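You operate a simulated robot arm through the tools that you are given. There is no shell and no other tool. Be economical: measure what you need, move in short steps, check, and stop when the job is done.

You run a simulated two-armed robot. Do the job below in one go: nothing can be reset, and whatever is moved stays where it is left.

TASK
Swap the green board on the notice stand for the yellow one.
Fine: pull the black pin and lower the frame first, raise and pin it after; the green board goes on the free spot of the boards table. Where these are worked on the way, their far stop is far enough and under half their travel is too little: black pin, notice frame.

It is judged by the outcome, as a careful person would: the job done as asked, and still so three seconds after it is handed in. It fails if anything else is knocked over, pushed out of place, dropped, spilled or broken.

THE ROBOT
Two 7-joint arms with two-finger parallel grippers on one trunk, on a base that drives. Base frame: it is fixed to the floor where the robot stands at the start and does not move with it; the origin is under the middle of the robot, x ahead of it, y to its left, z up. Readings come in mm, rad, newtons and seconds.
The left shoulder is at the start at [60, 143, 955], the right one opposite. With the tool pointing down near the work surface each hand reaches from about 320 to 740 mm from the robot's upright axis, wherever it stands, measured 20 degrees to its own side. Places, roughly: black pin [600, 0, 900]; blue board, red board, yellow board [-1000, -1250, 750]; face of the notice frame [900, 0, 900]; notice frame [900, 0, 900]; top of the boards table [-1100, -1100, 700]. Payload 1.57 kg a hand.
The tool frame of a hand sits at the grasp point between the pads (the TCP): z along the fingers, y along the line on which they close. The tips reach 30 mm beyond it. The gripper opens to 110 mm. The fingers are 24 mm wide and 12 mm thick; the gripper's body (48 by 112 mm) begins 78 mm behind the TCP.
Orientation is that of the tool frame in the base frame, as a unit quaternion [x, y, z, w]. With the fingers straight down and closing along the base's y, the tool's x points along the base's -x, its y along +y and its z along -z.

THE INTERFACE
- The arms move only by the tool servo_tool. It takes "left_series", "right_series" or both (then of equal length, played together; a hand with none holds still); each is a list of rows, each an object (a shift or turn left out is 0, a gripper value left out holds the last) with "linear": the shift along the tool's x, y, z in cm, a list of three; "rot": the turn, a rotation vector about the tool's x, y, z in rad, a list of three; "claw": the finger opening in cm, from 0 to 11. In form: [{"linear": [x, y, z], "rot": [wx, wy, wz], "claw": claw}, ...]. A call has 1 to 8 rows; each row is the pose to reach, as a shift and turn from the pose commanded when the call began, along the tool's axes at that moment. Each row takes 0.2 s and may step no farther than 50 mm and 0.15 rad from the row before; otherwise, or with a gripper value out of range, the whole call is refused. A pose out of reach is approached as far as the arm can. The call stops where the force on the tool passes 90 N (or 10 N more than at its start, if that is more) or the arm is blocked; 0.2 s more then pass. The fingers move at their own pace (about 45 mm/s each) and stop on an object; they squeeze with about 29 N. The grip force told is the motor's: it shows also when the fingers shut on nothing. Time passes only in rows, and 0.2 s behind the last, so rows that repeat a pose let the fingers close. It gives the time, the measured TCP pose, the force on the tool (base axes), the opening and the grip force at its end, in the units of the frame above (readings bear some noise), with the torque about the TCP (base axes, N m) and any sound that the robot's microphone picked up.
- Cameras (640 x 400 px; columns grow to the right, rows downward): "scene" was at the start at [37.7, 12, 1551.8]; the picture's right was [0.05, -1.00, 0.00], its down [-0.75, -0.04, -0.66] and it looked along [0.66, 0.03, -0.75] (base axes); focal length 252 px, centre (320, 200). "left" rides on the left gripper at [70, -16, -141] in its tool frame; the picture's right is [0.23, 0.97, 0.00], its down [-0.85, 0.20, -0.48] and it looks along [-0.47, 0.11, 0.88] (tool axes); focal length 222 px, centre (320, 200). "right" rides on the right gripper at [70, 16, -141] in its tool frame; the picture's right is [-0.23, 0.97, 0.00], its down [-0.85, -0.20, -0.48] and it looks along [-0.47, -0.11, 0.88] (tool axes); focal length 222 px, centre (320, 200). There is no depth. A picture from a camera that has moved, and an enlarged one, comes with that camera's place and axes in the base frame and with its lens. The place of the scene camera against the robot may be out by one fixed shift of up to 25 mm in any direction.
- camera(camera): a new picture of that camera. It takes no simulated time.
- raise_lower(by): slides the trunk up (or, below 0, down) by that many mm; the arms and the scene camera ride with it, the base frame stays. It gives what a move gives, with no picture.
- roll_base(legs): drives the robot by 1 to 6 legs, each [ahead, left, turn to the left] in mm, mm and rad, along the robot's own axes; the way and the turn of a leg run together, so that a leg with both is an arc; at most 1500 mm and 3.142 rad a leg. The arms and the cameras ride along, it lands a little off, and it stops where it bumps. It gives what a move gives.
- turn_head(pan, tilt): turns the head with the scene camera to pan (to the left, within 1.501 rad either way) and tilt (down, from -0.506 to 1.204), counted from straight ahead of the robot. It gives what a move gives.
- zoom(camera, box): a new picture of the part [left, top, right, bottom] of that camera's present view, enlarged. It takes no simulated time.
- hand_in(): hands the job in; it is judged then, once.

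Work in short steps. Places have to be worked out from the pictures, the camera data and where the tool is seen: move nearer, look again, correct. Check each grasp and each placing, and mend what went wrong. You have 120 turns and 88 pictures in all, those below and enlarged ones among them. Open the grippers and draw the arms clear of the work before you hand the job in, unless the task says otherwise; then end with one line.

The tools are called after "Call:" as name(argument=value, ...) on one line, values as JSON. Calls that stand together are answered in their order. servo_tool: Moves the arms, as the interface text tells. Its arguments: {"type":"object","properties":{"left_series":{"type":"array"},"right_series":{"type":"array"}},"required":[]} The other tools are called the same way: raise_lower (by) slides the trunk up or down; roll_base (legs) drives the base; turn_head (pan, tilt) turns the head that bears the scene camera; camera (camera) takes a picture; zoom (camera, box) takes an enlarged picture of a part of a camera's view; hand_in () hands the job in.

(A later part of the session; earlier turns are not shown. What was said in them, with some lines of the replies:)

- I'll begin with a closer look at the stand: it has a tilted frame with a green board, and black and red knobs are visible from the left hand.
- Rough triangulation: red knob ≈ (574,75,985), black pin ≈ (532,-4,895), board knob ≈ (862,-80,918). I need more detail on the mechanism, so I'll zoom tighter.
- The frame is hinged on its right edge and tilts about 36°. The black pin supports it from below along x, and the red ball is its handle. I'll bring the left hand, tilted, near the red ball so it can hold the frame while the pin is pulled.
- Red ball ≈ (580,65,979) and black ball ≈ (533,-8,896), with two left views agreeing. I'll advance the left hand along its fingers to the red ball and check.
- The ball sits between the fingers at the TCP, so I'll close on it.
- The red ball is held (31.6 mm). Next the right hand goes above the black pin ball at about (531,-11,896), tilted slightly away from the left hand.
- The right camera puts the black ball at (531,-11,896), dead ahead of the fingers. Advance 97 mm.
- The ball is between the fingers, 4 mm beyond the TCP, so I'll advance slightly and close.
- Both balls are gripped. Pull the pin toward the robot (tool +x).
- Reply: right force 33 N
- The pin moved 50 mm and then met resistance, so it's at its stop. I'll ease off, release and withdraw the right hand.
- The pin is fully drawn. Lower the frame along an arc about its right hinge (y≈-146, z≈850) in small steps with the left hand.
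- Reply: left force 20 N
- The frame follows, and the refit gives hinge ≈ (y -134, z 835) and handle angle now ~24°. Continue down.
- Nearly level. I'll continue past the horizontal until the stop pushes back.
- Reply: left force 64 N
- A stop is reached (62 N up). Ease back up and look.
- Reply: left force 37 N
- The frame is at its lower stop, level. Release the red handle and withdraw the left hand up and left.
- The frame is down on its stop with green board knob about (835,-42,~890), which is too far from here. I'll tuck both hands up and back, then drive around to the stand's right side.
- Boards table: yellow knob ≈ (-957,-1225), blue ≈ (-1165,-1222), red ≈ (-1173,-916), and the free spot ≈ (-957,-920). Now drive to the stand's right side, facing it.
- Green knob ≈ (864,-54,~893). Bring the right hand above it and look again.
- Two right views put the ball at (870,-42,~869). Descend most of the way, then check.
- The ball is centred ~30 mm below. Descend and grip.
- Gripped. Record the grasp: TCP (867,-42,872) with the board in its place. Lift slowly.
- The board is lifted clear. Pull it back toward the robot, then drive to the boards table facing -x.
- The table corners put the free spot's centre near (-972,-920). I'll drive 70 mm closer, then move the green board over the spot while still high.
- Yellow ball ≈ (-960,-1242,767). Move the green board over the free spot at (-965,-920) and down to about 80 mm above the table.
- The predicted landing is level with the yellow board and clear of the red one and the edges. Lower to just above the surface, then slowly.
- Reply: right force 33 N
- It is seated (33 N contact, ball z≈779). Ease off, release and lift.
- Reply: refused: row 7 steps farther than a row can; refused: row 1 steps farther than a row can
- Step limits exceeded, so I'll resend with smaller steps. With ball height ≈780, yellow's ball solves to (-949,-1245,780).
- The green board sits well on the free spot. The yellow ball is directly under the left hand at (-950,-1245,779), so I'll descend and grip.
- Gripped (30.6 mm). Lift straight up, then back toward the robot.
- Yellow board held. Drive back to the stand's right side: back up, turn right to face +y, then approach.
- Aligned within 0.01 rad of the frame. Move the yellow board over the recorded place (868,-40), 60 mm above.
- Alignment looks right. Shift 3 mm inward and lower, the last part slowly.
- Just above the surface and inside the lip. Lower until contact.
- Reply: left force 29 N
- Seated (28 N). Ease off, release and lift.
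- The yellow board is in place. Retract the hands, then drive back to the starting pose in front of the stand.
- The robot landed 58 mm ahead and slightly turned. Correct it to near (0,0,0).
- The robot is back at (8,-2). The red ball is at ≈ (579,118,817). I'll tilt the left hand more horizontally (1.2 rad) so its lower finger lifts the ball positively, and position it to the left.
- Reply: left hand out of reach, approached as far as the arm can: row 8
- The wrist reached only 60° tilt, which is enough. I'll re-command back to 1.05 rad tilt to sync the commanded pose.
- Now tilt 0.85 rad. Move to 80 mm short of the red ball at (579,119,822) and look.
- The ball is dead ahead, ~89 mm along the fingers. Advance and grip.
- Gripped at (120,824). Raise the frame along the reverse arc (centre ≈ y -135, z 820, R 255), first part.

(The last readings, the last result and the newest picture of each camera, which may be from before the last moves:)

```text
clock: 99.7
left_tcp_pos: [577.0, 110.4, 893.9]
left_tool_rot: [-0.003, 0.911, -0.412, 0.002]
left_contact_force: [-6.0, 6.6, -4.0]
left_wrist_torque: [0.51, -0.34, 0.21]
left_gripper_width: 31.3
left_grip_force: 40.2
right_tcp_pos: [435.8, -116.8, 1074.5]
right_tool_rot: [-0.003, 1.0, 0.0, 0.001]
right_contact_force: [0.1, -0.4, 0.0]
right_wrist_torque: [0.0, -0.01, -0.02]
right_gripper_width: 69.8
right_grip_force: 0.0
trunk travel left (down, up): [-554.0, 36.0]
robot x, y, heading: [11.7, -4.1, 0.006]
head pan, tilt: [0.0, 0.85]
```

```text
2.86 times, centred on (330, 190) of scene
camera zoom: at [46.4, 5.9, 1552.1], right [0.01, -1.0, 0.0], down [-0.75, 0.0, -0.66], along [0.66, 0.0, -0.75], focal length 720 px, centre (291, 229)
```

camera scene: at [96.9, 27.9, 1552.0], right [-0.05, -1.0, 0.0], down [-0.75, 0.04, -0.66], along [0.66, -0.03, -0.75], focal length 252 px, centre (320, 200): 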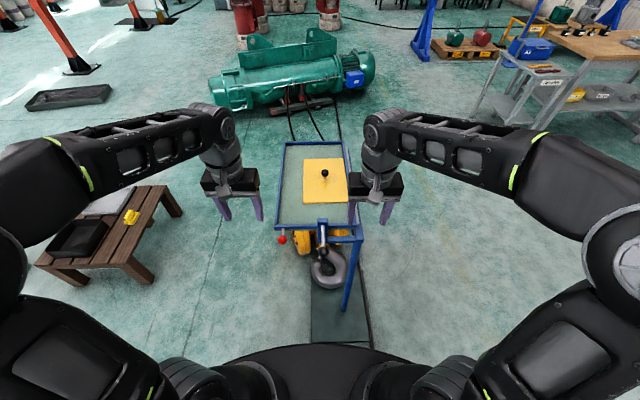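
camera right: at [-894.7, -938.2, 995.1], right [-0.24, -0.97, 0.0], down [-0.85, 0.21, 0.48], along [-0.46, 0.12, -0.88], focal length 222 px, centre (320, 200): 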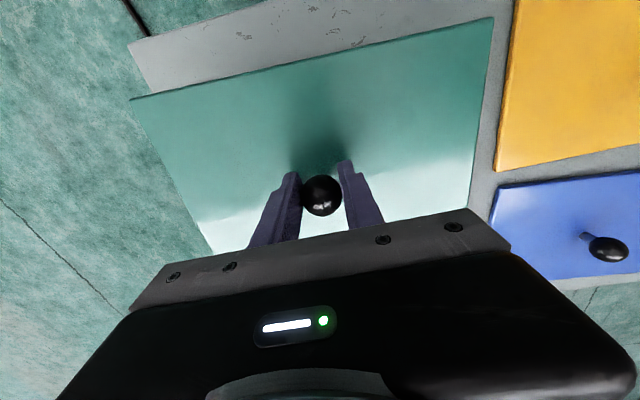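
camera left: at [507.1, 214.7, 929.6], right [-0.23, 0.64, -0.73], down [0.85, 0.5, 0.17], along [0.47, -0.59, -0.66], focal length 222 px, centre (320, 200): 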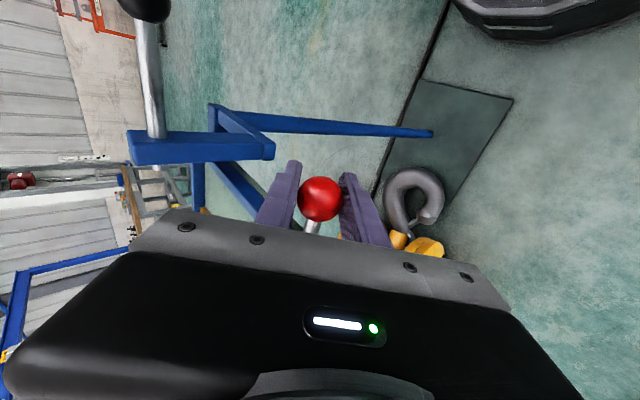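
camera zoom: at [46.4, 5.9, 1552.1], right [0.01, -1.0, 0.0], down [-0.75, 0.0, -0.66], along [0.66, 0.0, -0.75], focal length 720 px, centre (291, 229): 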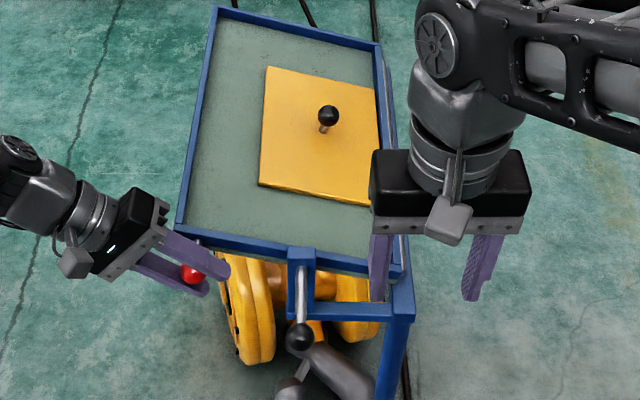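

Tracking well. Continue to the original pinned angle.

Call:
servo_tool(left_series=[{"linear": [0, -1.1, -0.48]}, {"linear": [0, -2.23, -0.89]}, {"linear": [0, -3.38, -1.25]}, {"linear": [0, -4.54, -1.56]}, {"linear": [0, -5.7, -1.8]}, {"linear": [0, -6.9, -2.0]}, {"linear": [0, -8.1, -2.13]}, {"linear": [0, -9.29, -2.22]}])

Call:
zoom(camera="scene", box=[240, 120, 420, 260])

```text
clock: 101.5
left_tcp_pos: [575.5, 63.5, 978.3]
left_tool_rot: [-0.003, 0.911, -0.413, 0.003]
left_contact_force: [-3.6, 6.3, 0.7]
left_wrist_torque: [0.51, -0.55, 0.59]
left_gripper_width: 31.1
left_grip_force: 39.7
right_tcp_pos: [434.8, -117.1, 1074.1]
right_tool_rot: [-0.003, 1.0, 0.0, 0.001]
right_contact_force: [0.2, -0.5, -0.1]
right_wrist_torque: [0.02, 0.01, 0.02]
right_gripper_width: 70.1
right_grip_force: 0.0
trunk travel left (down, up): [-554.0, 36.0]
robot x, y, heading: [13.0, 0.7, 0.006]
head pan, tilt: [0.0, 0.85]
```

```text
2.86 times, centred on (330, 190) of scene
camera zoom: at [46.2, 5.7, 1552.1], right [0.0, -1.0, 0.0], down [-0.75, 0.0, -0.66], along [0.66, 0.0, -0.75], focal length 720 px, centre (291, 229)
```

zoom: 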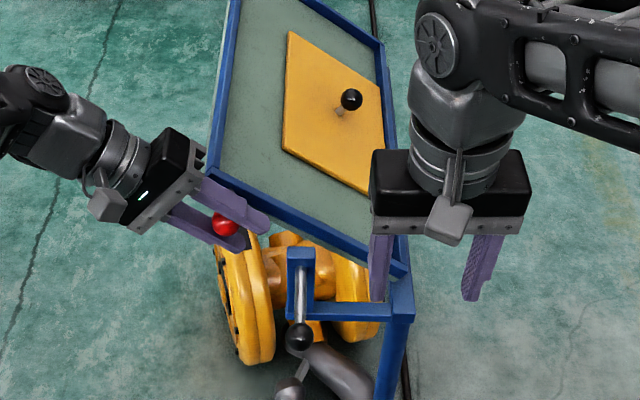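

Back at the original height. Nudge 6 mm further to see if there is an upper stop.

Call:
servo_tool(left_series=[{"linear": [0, -0.3, 0]}, {"linear": [0, -0.6, 0]}])

```text
clock: 102.1
left_tcp_pos: [575.8, 61.7, 979.2]
left_tool_rot: [-0.003, 0.911, -0.412, 0.001]
left_contact_force: [-9.7, 14.0, -16.0]
left_wrist_torque: [-0.07, -0.68, 0.73]
left_gripper_width: 31.2
left_grip_force: 40.3
right_tcp_pos: [437.9, -115.8, 1074.4]
right_tool_rot: [-0.003, 1.0, -0.001, 0.0]
right_contact_force: [-0.5, -0.3, -0.3]
right_wrist_torque: [0.0, 0.0, 0.01]
right_gripper_width: 70.1
right_grip_force: 0.0
trunk travel left (down, up): [-554.0, 36.0]
robot x, y, heading: [7.1, -0.0, 0.004]
head pan, tilt: [0.0, 0.85]
```

The upper stop is met (force rises, no motion). Now the right hand goes above the pulled pin ball at ≈ (480,-11,896), tilted as before.

Call:
servo_tool(right_series=[{"linear": [-1.1, 1.9, 2], "rot": [-0.075, 0, 0], "claw": 7}, {"linear": [-2.2, 3.8, 4], "rot": [-0.15, 0, 0]}, {"linear": [-3.3, 5.7, 6], "rot": [-0.225, 0, 0]}, {"linear": [-4.3, 7.6, 8.2], "rot": [-0.3, 0, 0]}])

Call:
camera(camera="right")

Call:
zoom(camera="scene", box=[250, 170, 390, 275])

```text
clock: 103.1
left_tcp_pos: [574.5, 62.8, 978.9]
left_tool_rot: [-0.003, 0.912, -0.411, -0.001]
left_contact_force: [-16.6, 16.9, -25.2]
left_wrist_torque: [-0.5, 0.42, -0.03]
left_gripper_width: 31.0
left_grip_force: 40.0
right_tcp_pos: [479.7, -40.9, 990.6]
right_tool_rot: [-0.002, 0.989, 0.149, 0.0]
right_contact_force: [0.1, 0.2, 0.4]
right_wrist_torque: [0.01, -0.01, 0.02]
right_gripper_width: 70.2
right_grip_force: 0.0
trunk travel left (down, up): [-554.0, 36.0]
robot x, y, heading: [7.7, -4.8, 0.008]
head pan, tilt: [0.0, 0.85]
```

```text
23 pictures are left
camera right: at [409.3, -67.8, 1130.3], right [0.22, 0.93, 0.29], down [0.86, -0.33, 0.4], along [0.47, 0.16, -0.87], focal length 222 px, centre (320, 200)
```

right: 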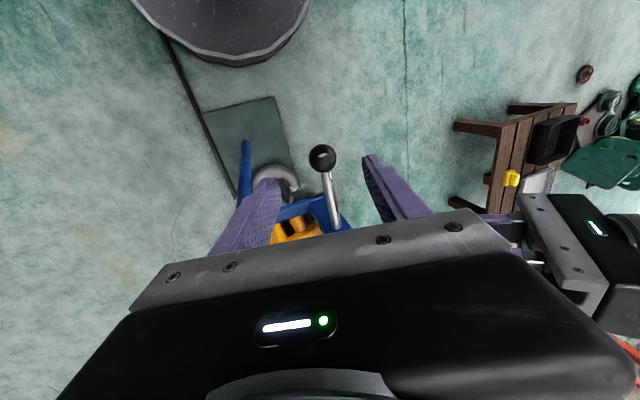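

```text
3.81 times, centred on (320, 222) of scene
camera zoom: at [47.0, 7.6, 1552.0], right [0.0, -1.0, 0.0], down [-0.75, 0.0, -0.66], along [0.66, 0.0, -0.75], focal length 960 px, centre (320, 114)
```

zoom: 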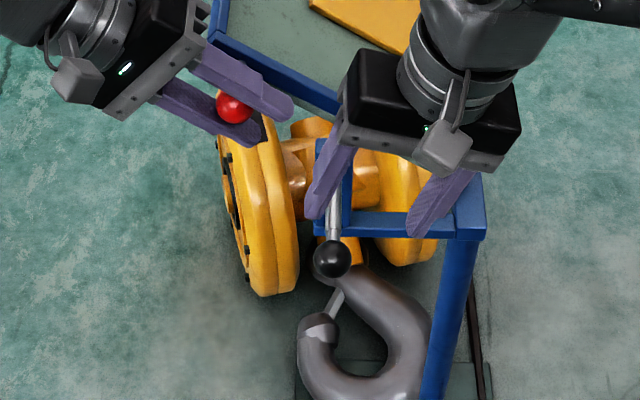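

Ball ≈ (485,-11,896). Descend onto it and grip.

Call:
servo_tool(right_series=[{"linear": [-0.4, 0, 4]}, {"linear": [-0.4, 0, 8]}, {"linear": [-0.4, 0, 9.9]}, {"linear": [-0.4, 0, 9.9], "claw": 0}, {"linear": [-0.4, 0, 9.9], "claw": 0}, {"linear": [-0.4, 0, 9.9], "claw": 0}, {"linear": [-0.4, 0, 9.9], "claw": 0}])

Call:
camera(camera="right")

```text
clock: 104.7
left_tcp_pos: [576.4, 62.7, 979.5]
left_tool_rot: [-0.003, 0.912, -0.411, 0.0]
left_contact_force: [-21.0, 17.5, -25.7]
left_wrist_torque: [-0.34, 0.06, 0.21]
left_gripper_width: 31.1
left_grip_force: 39.9
right_tcp_pos: [483.1, -10.0, 897.2]
right_tool_rot: [-0.002, 0.989, 0.149, 0.0]
right_contact_force: [1.0, -6.8, -7.8]
right_wrist_torque: [-0.03, -0.05, -0.05]
right_gripper_width: 30.9
right_grip_force: 28.6
trunk travel left (down, up): [-554.0, 36.0]
robot x, y, heading: [9.5, -3.5, 0.006]
head pan, tilt: [0.0, 0.85]
```

```text
21 pictures are left
camera right: at [413.4, -37.4, 1038.1], right [0.22, 0.93, 0.29], down [0.86, -0.33, 0.4], along [0.47, 0.16, -0.87], focal length 222 px, centre (320, 200)
```

right: 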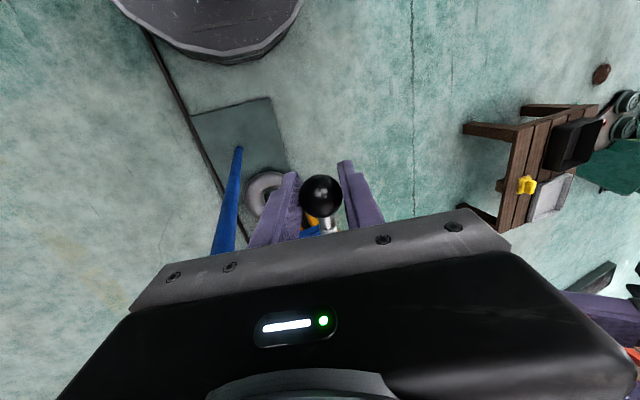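

Gripped (30.9 mm). Push the pin in along +x, 50 mm.

Call:
servo_tool(right_series=[{"linear": [-0.8, 0, 0]}, {"linear": [-1.6, 0, 0]}, {"linear": [-2.4, 0, 0]}, {"linear": [-3.2, 0, 0]}, {"linear": [-4, 0, 0]}, {"linear": [-4.8, 0, 0]}, {"linear": [-5.3, 0, 0]}])

Call:
zoom(camera="scene", box=[250, 170, 390, 275])

```text
clock: 106.3
left_tcp_pos: [575.9, 62.8, 978.8]
left_tool_rot: [-0.003, 0.913, -0.408, 0.003]
left_contact_force: [-5.3, 12.1, -39.2]
left_wrist_torque: [-0.31, -0.21, 0.44]
left_gripper_width: 31.1
left_grip_force: 40.0
right_tcp_pos: [530.4, -10.8, 896.5]
right_tool_rot: [-0.004, 0.989, 0.149, -0.005]
right_contact_force: [-29.1, -9.0, 11.9]
right_wrist_torque: [-0.02, -0.06, -0.08]
right_gripper_width: 30.6
right_grip_force: 39.4
trunk travel left (down, up): [-554.0, 36.0]
robot x, y, heading: [7.9, -4.2, 0.004]
head pan, tilt: [0.0, 0.85]
```

```text
3.81 times, centred on (320, 222) of scene
camera zoom: at [44.8, 5.8, 1552.0], right [0.0, -1.0, 0.0], down [-0.75, 0.0, -0.66], along [0.66, 0.0, -0.75], focal length 960 px, centre (320, 114)
```

zoom: 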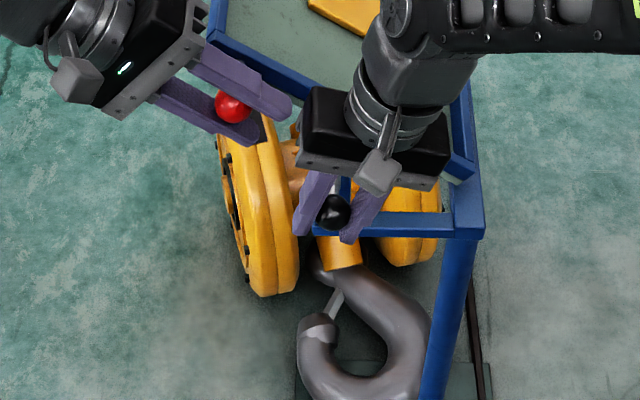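

The pin is back at x=530, its original place, on its stop. Ease off, release and withdraw the right hand while the left still supports.

Call:
servo_tool(right_series=[{"linear": [0.4, 0, 0]}, {"linear": [0.4, 0, 0], "claw": 7}, {"linear": [0.4, 0, 0], "claw": 7}, {"linear": [0.4, 0, 0], "claw": 7}, {"linear": [0.4, 0, -5]}, {"linear": [0.4, 0, -10]}, {"linear": [2.5, -3.5, -12.5]}, {"linear": [4.5, -7, -15]}])

Call:
zoom(camera="scene", box=[250, 170, 390, 275])

```text
clock: 108.1
left_tcp_pos: [576.1, 62.0, 979.7]
left_tool_rot: [-0.004, 0.912, -0.41, 0.001]
left_contact_force: [-18.9, 12.5, -28.8]
left_wrist_torque: [-0.05, -0.4, 0.85]
left_gripper_width: 31.1
left_grip_force: 39.7
right_tcp_pos: [492.9, -120.6, 1018.0]
right_tool_rot: [-0.002, 0.989, 0.149, 0.0]
right_contact_force: [0.1, -0.3, 0.3]
right_wrist_torque: [-0.04, 0.0, -0.04]
right_gripper_width: 69.6
right_grip_force: 0.0
trunk travel left (down, up): [-554.0, 36.0]
robot x, y, heading: [13.0, -4.1, -0.0]
head pan, tilt: [0.0, 0.85]
```

```text
3.81 times, centred on (320, 222) of scene
camera zoom: at [46.7, 6.9, 1552.0], right [0.01, -1.0, 0.0], down [-0.75, 0.0, -0.66], along [0.66, 0.0, -0.75], focal length 960 px, centre (320, 114)
```

zoom: 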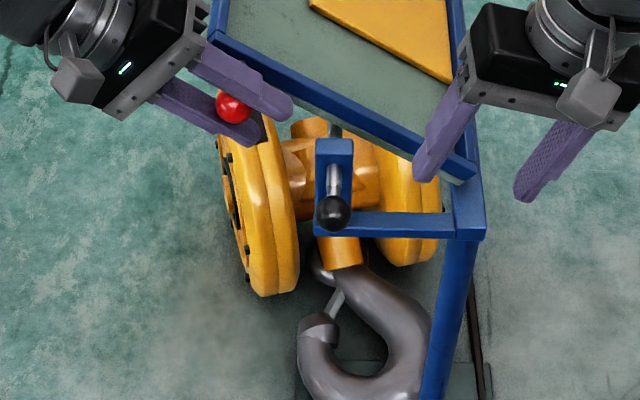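

The pin is in. Ease the left hand down ~12 mm to test that the pin carries the frame.

Call:
servo_tool(left_series=[{"linear": [0, 0.4, 0]}, {"linear": [0, 0.8, 0]}, {"linear": [0, 1.2, 0]}, {"linear": [0, 1.2, 0]}])

```text
clock: 109.1
left_tcp_pos: [576.5, 65.0, 975.8]
left_tool_rot: [-0.001, 0.911, -0.413, 0.002]
left_contact_force: [-10.3, -6.2, 3.8]
left_wrist_torque: [-0.28, -0.17, -0.18]
left_gripper_width: 31.1
left_grip_force: 39.3
right_tcp_pos: [491.8, -121.8, 1017.6]
right_tool_rot: [-0.001, 0.989, 0.15, 0.001]
right_contact_force: [0.7, 0.6, 0.5]
right_wrist_torque: [0.0, -0.02, -0.01]
right_gripper_width: 70.0
right_grip_force: 0.2
trunk travel left (down, up): [-554.0, 36.0]
robot x, y, heading: [3.2, -4.2, 0.007]
head pan, tilt: [0.0, 0.85]
```

Call:
servo_tool(left_series=[{"linear": [0, 0.4, 0]}, {"linear": [0, 0.8, 0]}, {"linear": [0, 0.8, 0]}])

```text
clock: 109.9
left_tcp_pos: [575.6, 66.6, 975.9]
left_tool_rot: [0.001, 0.91, -0.415, 0.007]
left_contact_force: [3.4, -17.4, 44.6]
left_wrist_torque: [0.46, 0.57, -0.8]
left_gripper_width: 30.9
left_grip_force: 40.0
right_tcp_pos: [491.2, -124.7, 1020.7]
right_tool_rot: [-0.001, 0.989, 0.151, 0.001]
right_contact_force: [0.4, -0.3, -0.3]
right_wrist_torque: [0.01, -0.01, 0.01]
right_gripper_width: 69.9
right_grip_force: 0.1
trunk travel left (down, up): [-554.0, 36.0]
robot x, y, heading: [10.8, -3.7, -0.002]
head pan, tilt: [0.0, 0.85]
```

The pin holds: 45 N down and no motion. Unload, release the red ball and withdraw both hands.

Call:
servo_tool(left_series=[{"linear": [0, -0.7, 0]}, {"linear": [0, -0.7, 0], "claw": 7}, {"linear": [0, -0.7, 0], "claw": 7}, {"linear": [0, -0.7, 0], "claw": 7}, {"linear": [0, -0.7, -4]}, {"linear": [0, -0.7, -8.5]}, {"linear": [2, -0.7, -13]}, {"linear": [4.5, -0.7, -17]}])

Call:
camera(camera="scene")

Call:
zoom(camera="scene", box=[250, 100, 410, 250])

```text
clock: 111.7
left_tcp_pos: [532.3, 195.7, 1086.8]
left_tool_rot: [-0.002, 0.911, -0.413, 0.003]
left_contact_force: [-0.5, 0.3, 0.5]
left_wrist_torque: [0.01, 0.01, 0.0]
left_gripper_width: 70.0
left_grip_force: 0.0
right_tcp_pos: [493.0, -121.9, 1018.0]
right_tool_rot: [-0.003, 0.989, 0.149, 0.001]
right_contact_force: [-0.1, 0.1, 0.6]
right_wrist_torque: [-0.03, 0.01, 0.03]
right_gripper_width: 70.0
right_grip_force: 0.1
trunk travel left (down, up): [-554.0, 36.0]
robot x, y, heading: [8.2, -5.0, 0.004]
head pan, tilt: [0.0, 0.85]
```

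```text
18 pictures are left
camera scene: at [46.2, 5.0, 1552.0], right [0.0, -1.0, 0.0], down [-0.75, 0.0, -0.66], along [0.66, 0.0, -0.75], focal length 252 px, centre (320, 200)
```

scene: 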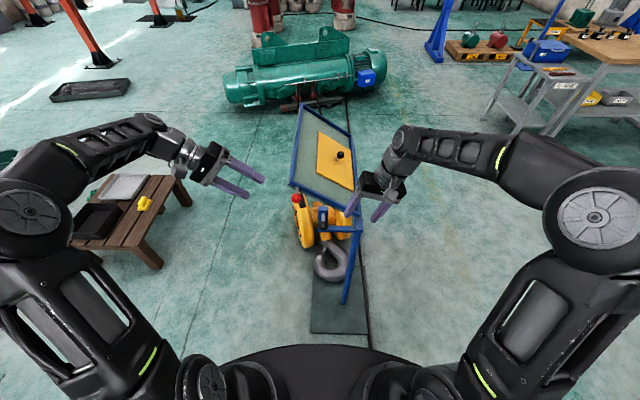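

```text
2.67 times, centred on (330, 175) of scene
camera zoom: at [46.2, 5.0, 1552.0], right [0.0, -1.0, 0.0], down [-0.75, 0.0, -0.66], along [0.66, 0.0, -0.75], focal length 672 px, centre (293, 267)
```

zoom: 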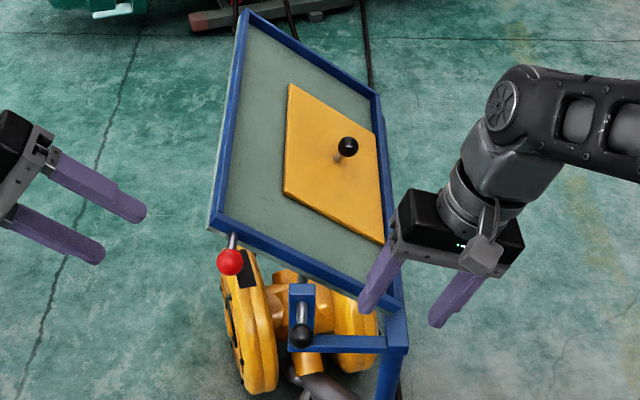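

The yellow board is raised and pinned. Draw both arms further clear and take one last look at the table side.

Call:
servo_tool(right_series=[{"linear": [2, -2, -4]}, {"linear": [5, -4, -7]}, {"linear": [9, -6, -8]}], left_series=[{"linear": [2, 0, -3]}, {"linear": [5, 0, -5]}, {"linear": [9, 0, -6]}])

Call:
turn_head(pan=-1.5, tilt=0.6)

Call:
camera(camera="scene")

```text
clock: 112.5
left_tcp_pos: [437.2, 238.5, 1123.2]
left_tool_rot: [-0.002, 0.911, -0.411, 0.002]
left_contact_force: [-0.8, -0.1, 0.3]
left_wrist_torque: [0.03, -0.05, 0.01]
left_gripper_width: 70.0
left_grip_force: 0.1
right_tcp_pos: [398.8, -204.9, 1080.8]
right_tool_rot: [-0.003, 0.989, 0.15, 0.001]
right_contact_force: [-0.5, -0.5, 0.6]
right_wrist_torque: [-0.03, -0.04, 0.01]
right_gripper_width: 70.0
right_grip_force: 0.1
trunk travel left (down, up): [-554.0, 36.0]
robot x, y, heading: [8.0, -2.6, 0.003]
head pan, tilt: [0.0, 0.85]
```

```text
clock: 114.1
left_tcp_pos: [441.1, 240.2, 1122.7]
left_tool_rot: [-0.002, 0.911, -0.412, 0.003]
left_contact_force: [0.8, 0.6, 0.5]
left_wrist_torque: [-0.03, 0.01, 0.01]
left_gripper_width: 69.9
left_grip_force: 0.1
right_tcp_pos: [401.7, -204.5, 1079.4]
right_tool_rot: [-0.004, 0.989, 0.149, -0.001]
right_contact_force: [0.1, 0.2, -0.1]
right_wrist_torque: [-0.04, 0.02, -0.01]
right_gripper_width: 69.9
right_grip_force: 0.0
trunk travel left (down, up): [-554.0, 36.0]
robot x, y, heading: [9.0, -3.8, -0.001]
head pan, tilt: [-1.499, 0.6]
```

```text
16 pictures are left
camera scene: at [-24.7, -83.7, 1572.9], right [-1.0, -0.08, 0.0], down [-0.04, 0.56, -0.83], along [0.06, -0.82, -0.57], focal length 252 px, centre (320, 200)
```

scene: 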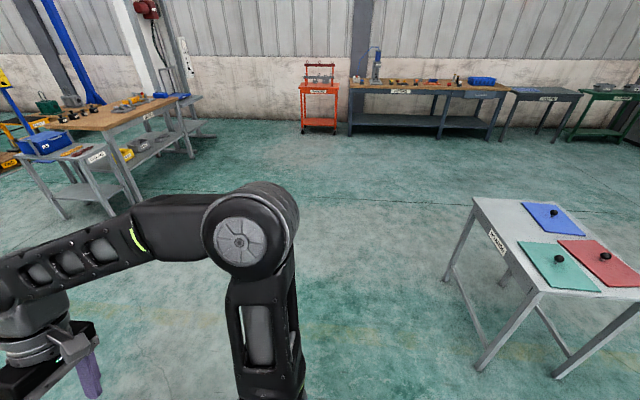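

Check the gap between the green and red boards.

Call:
zoom(camera="scene", box=[480, 190, 640, 310])

```text
3.33 times, centred on (560, 250) of scene
camera zoom: at [-24.7, -83.7, 1572.9], right [-1.0, -0.08, 0.0], down [-0.04, 0.56, -0.83], along [0.06, -0.82, -0.57], focal length 840 px, centre (-480, 33)
```

zoom: 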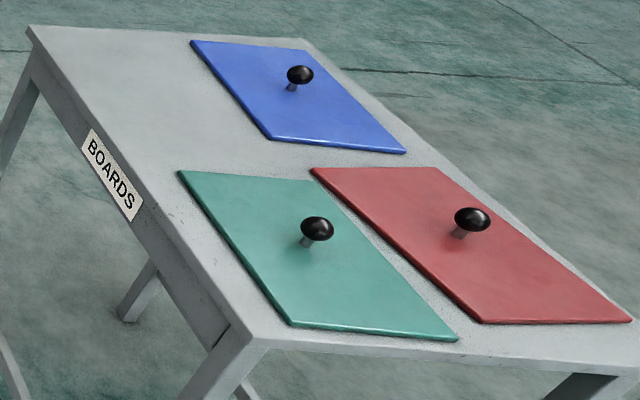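

The green board lies flat on the free spot, clear of the others, and everything is in order. Handing in.

Call:
hand_in()

```text
The job is handed in.
```

The yellow board is on the notice frame, which is raised to its stop and pinned, and the green board lies flat on the free spot of the boards table.
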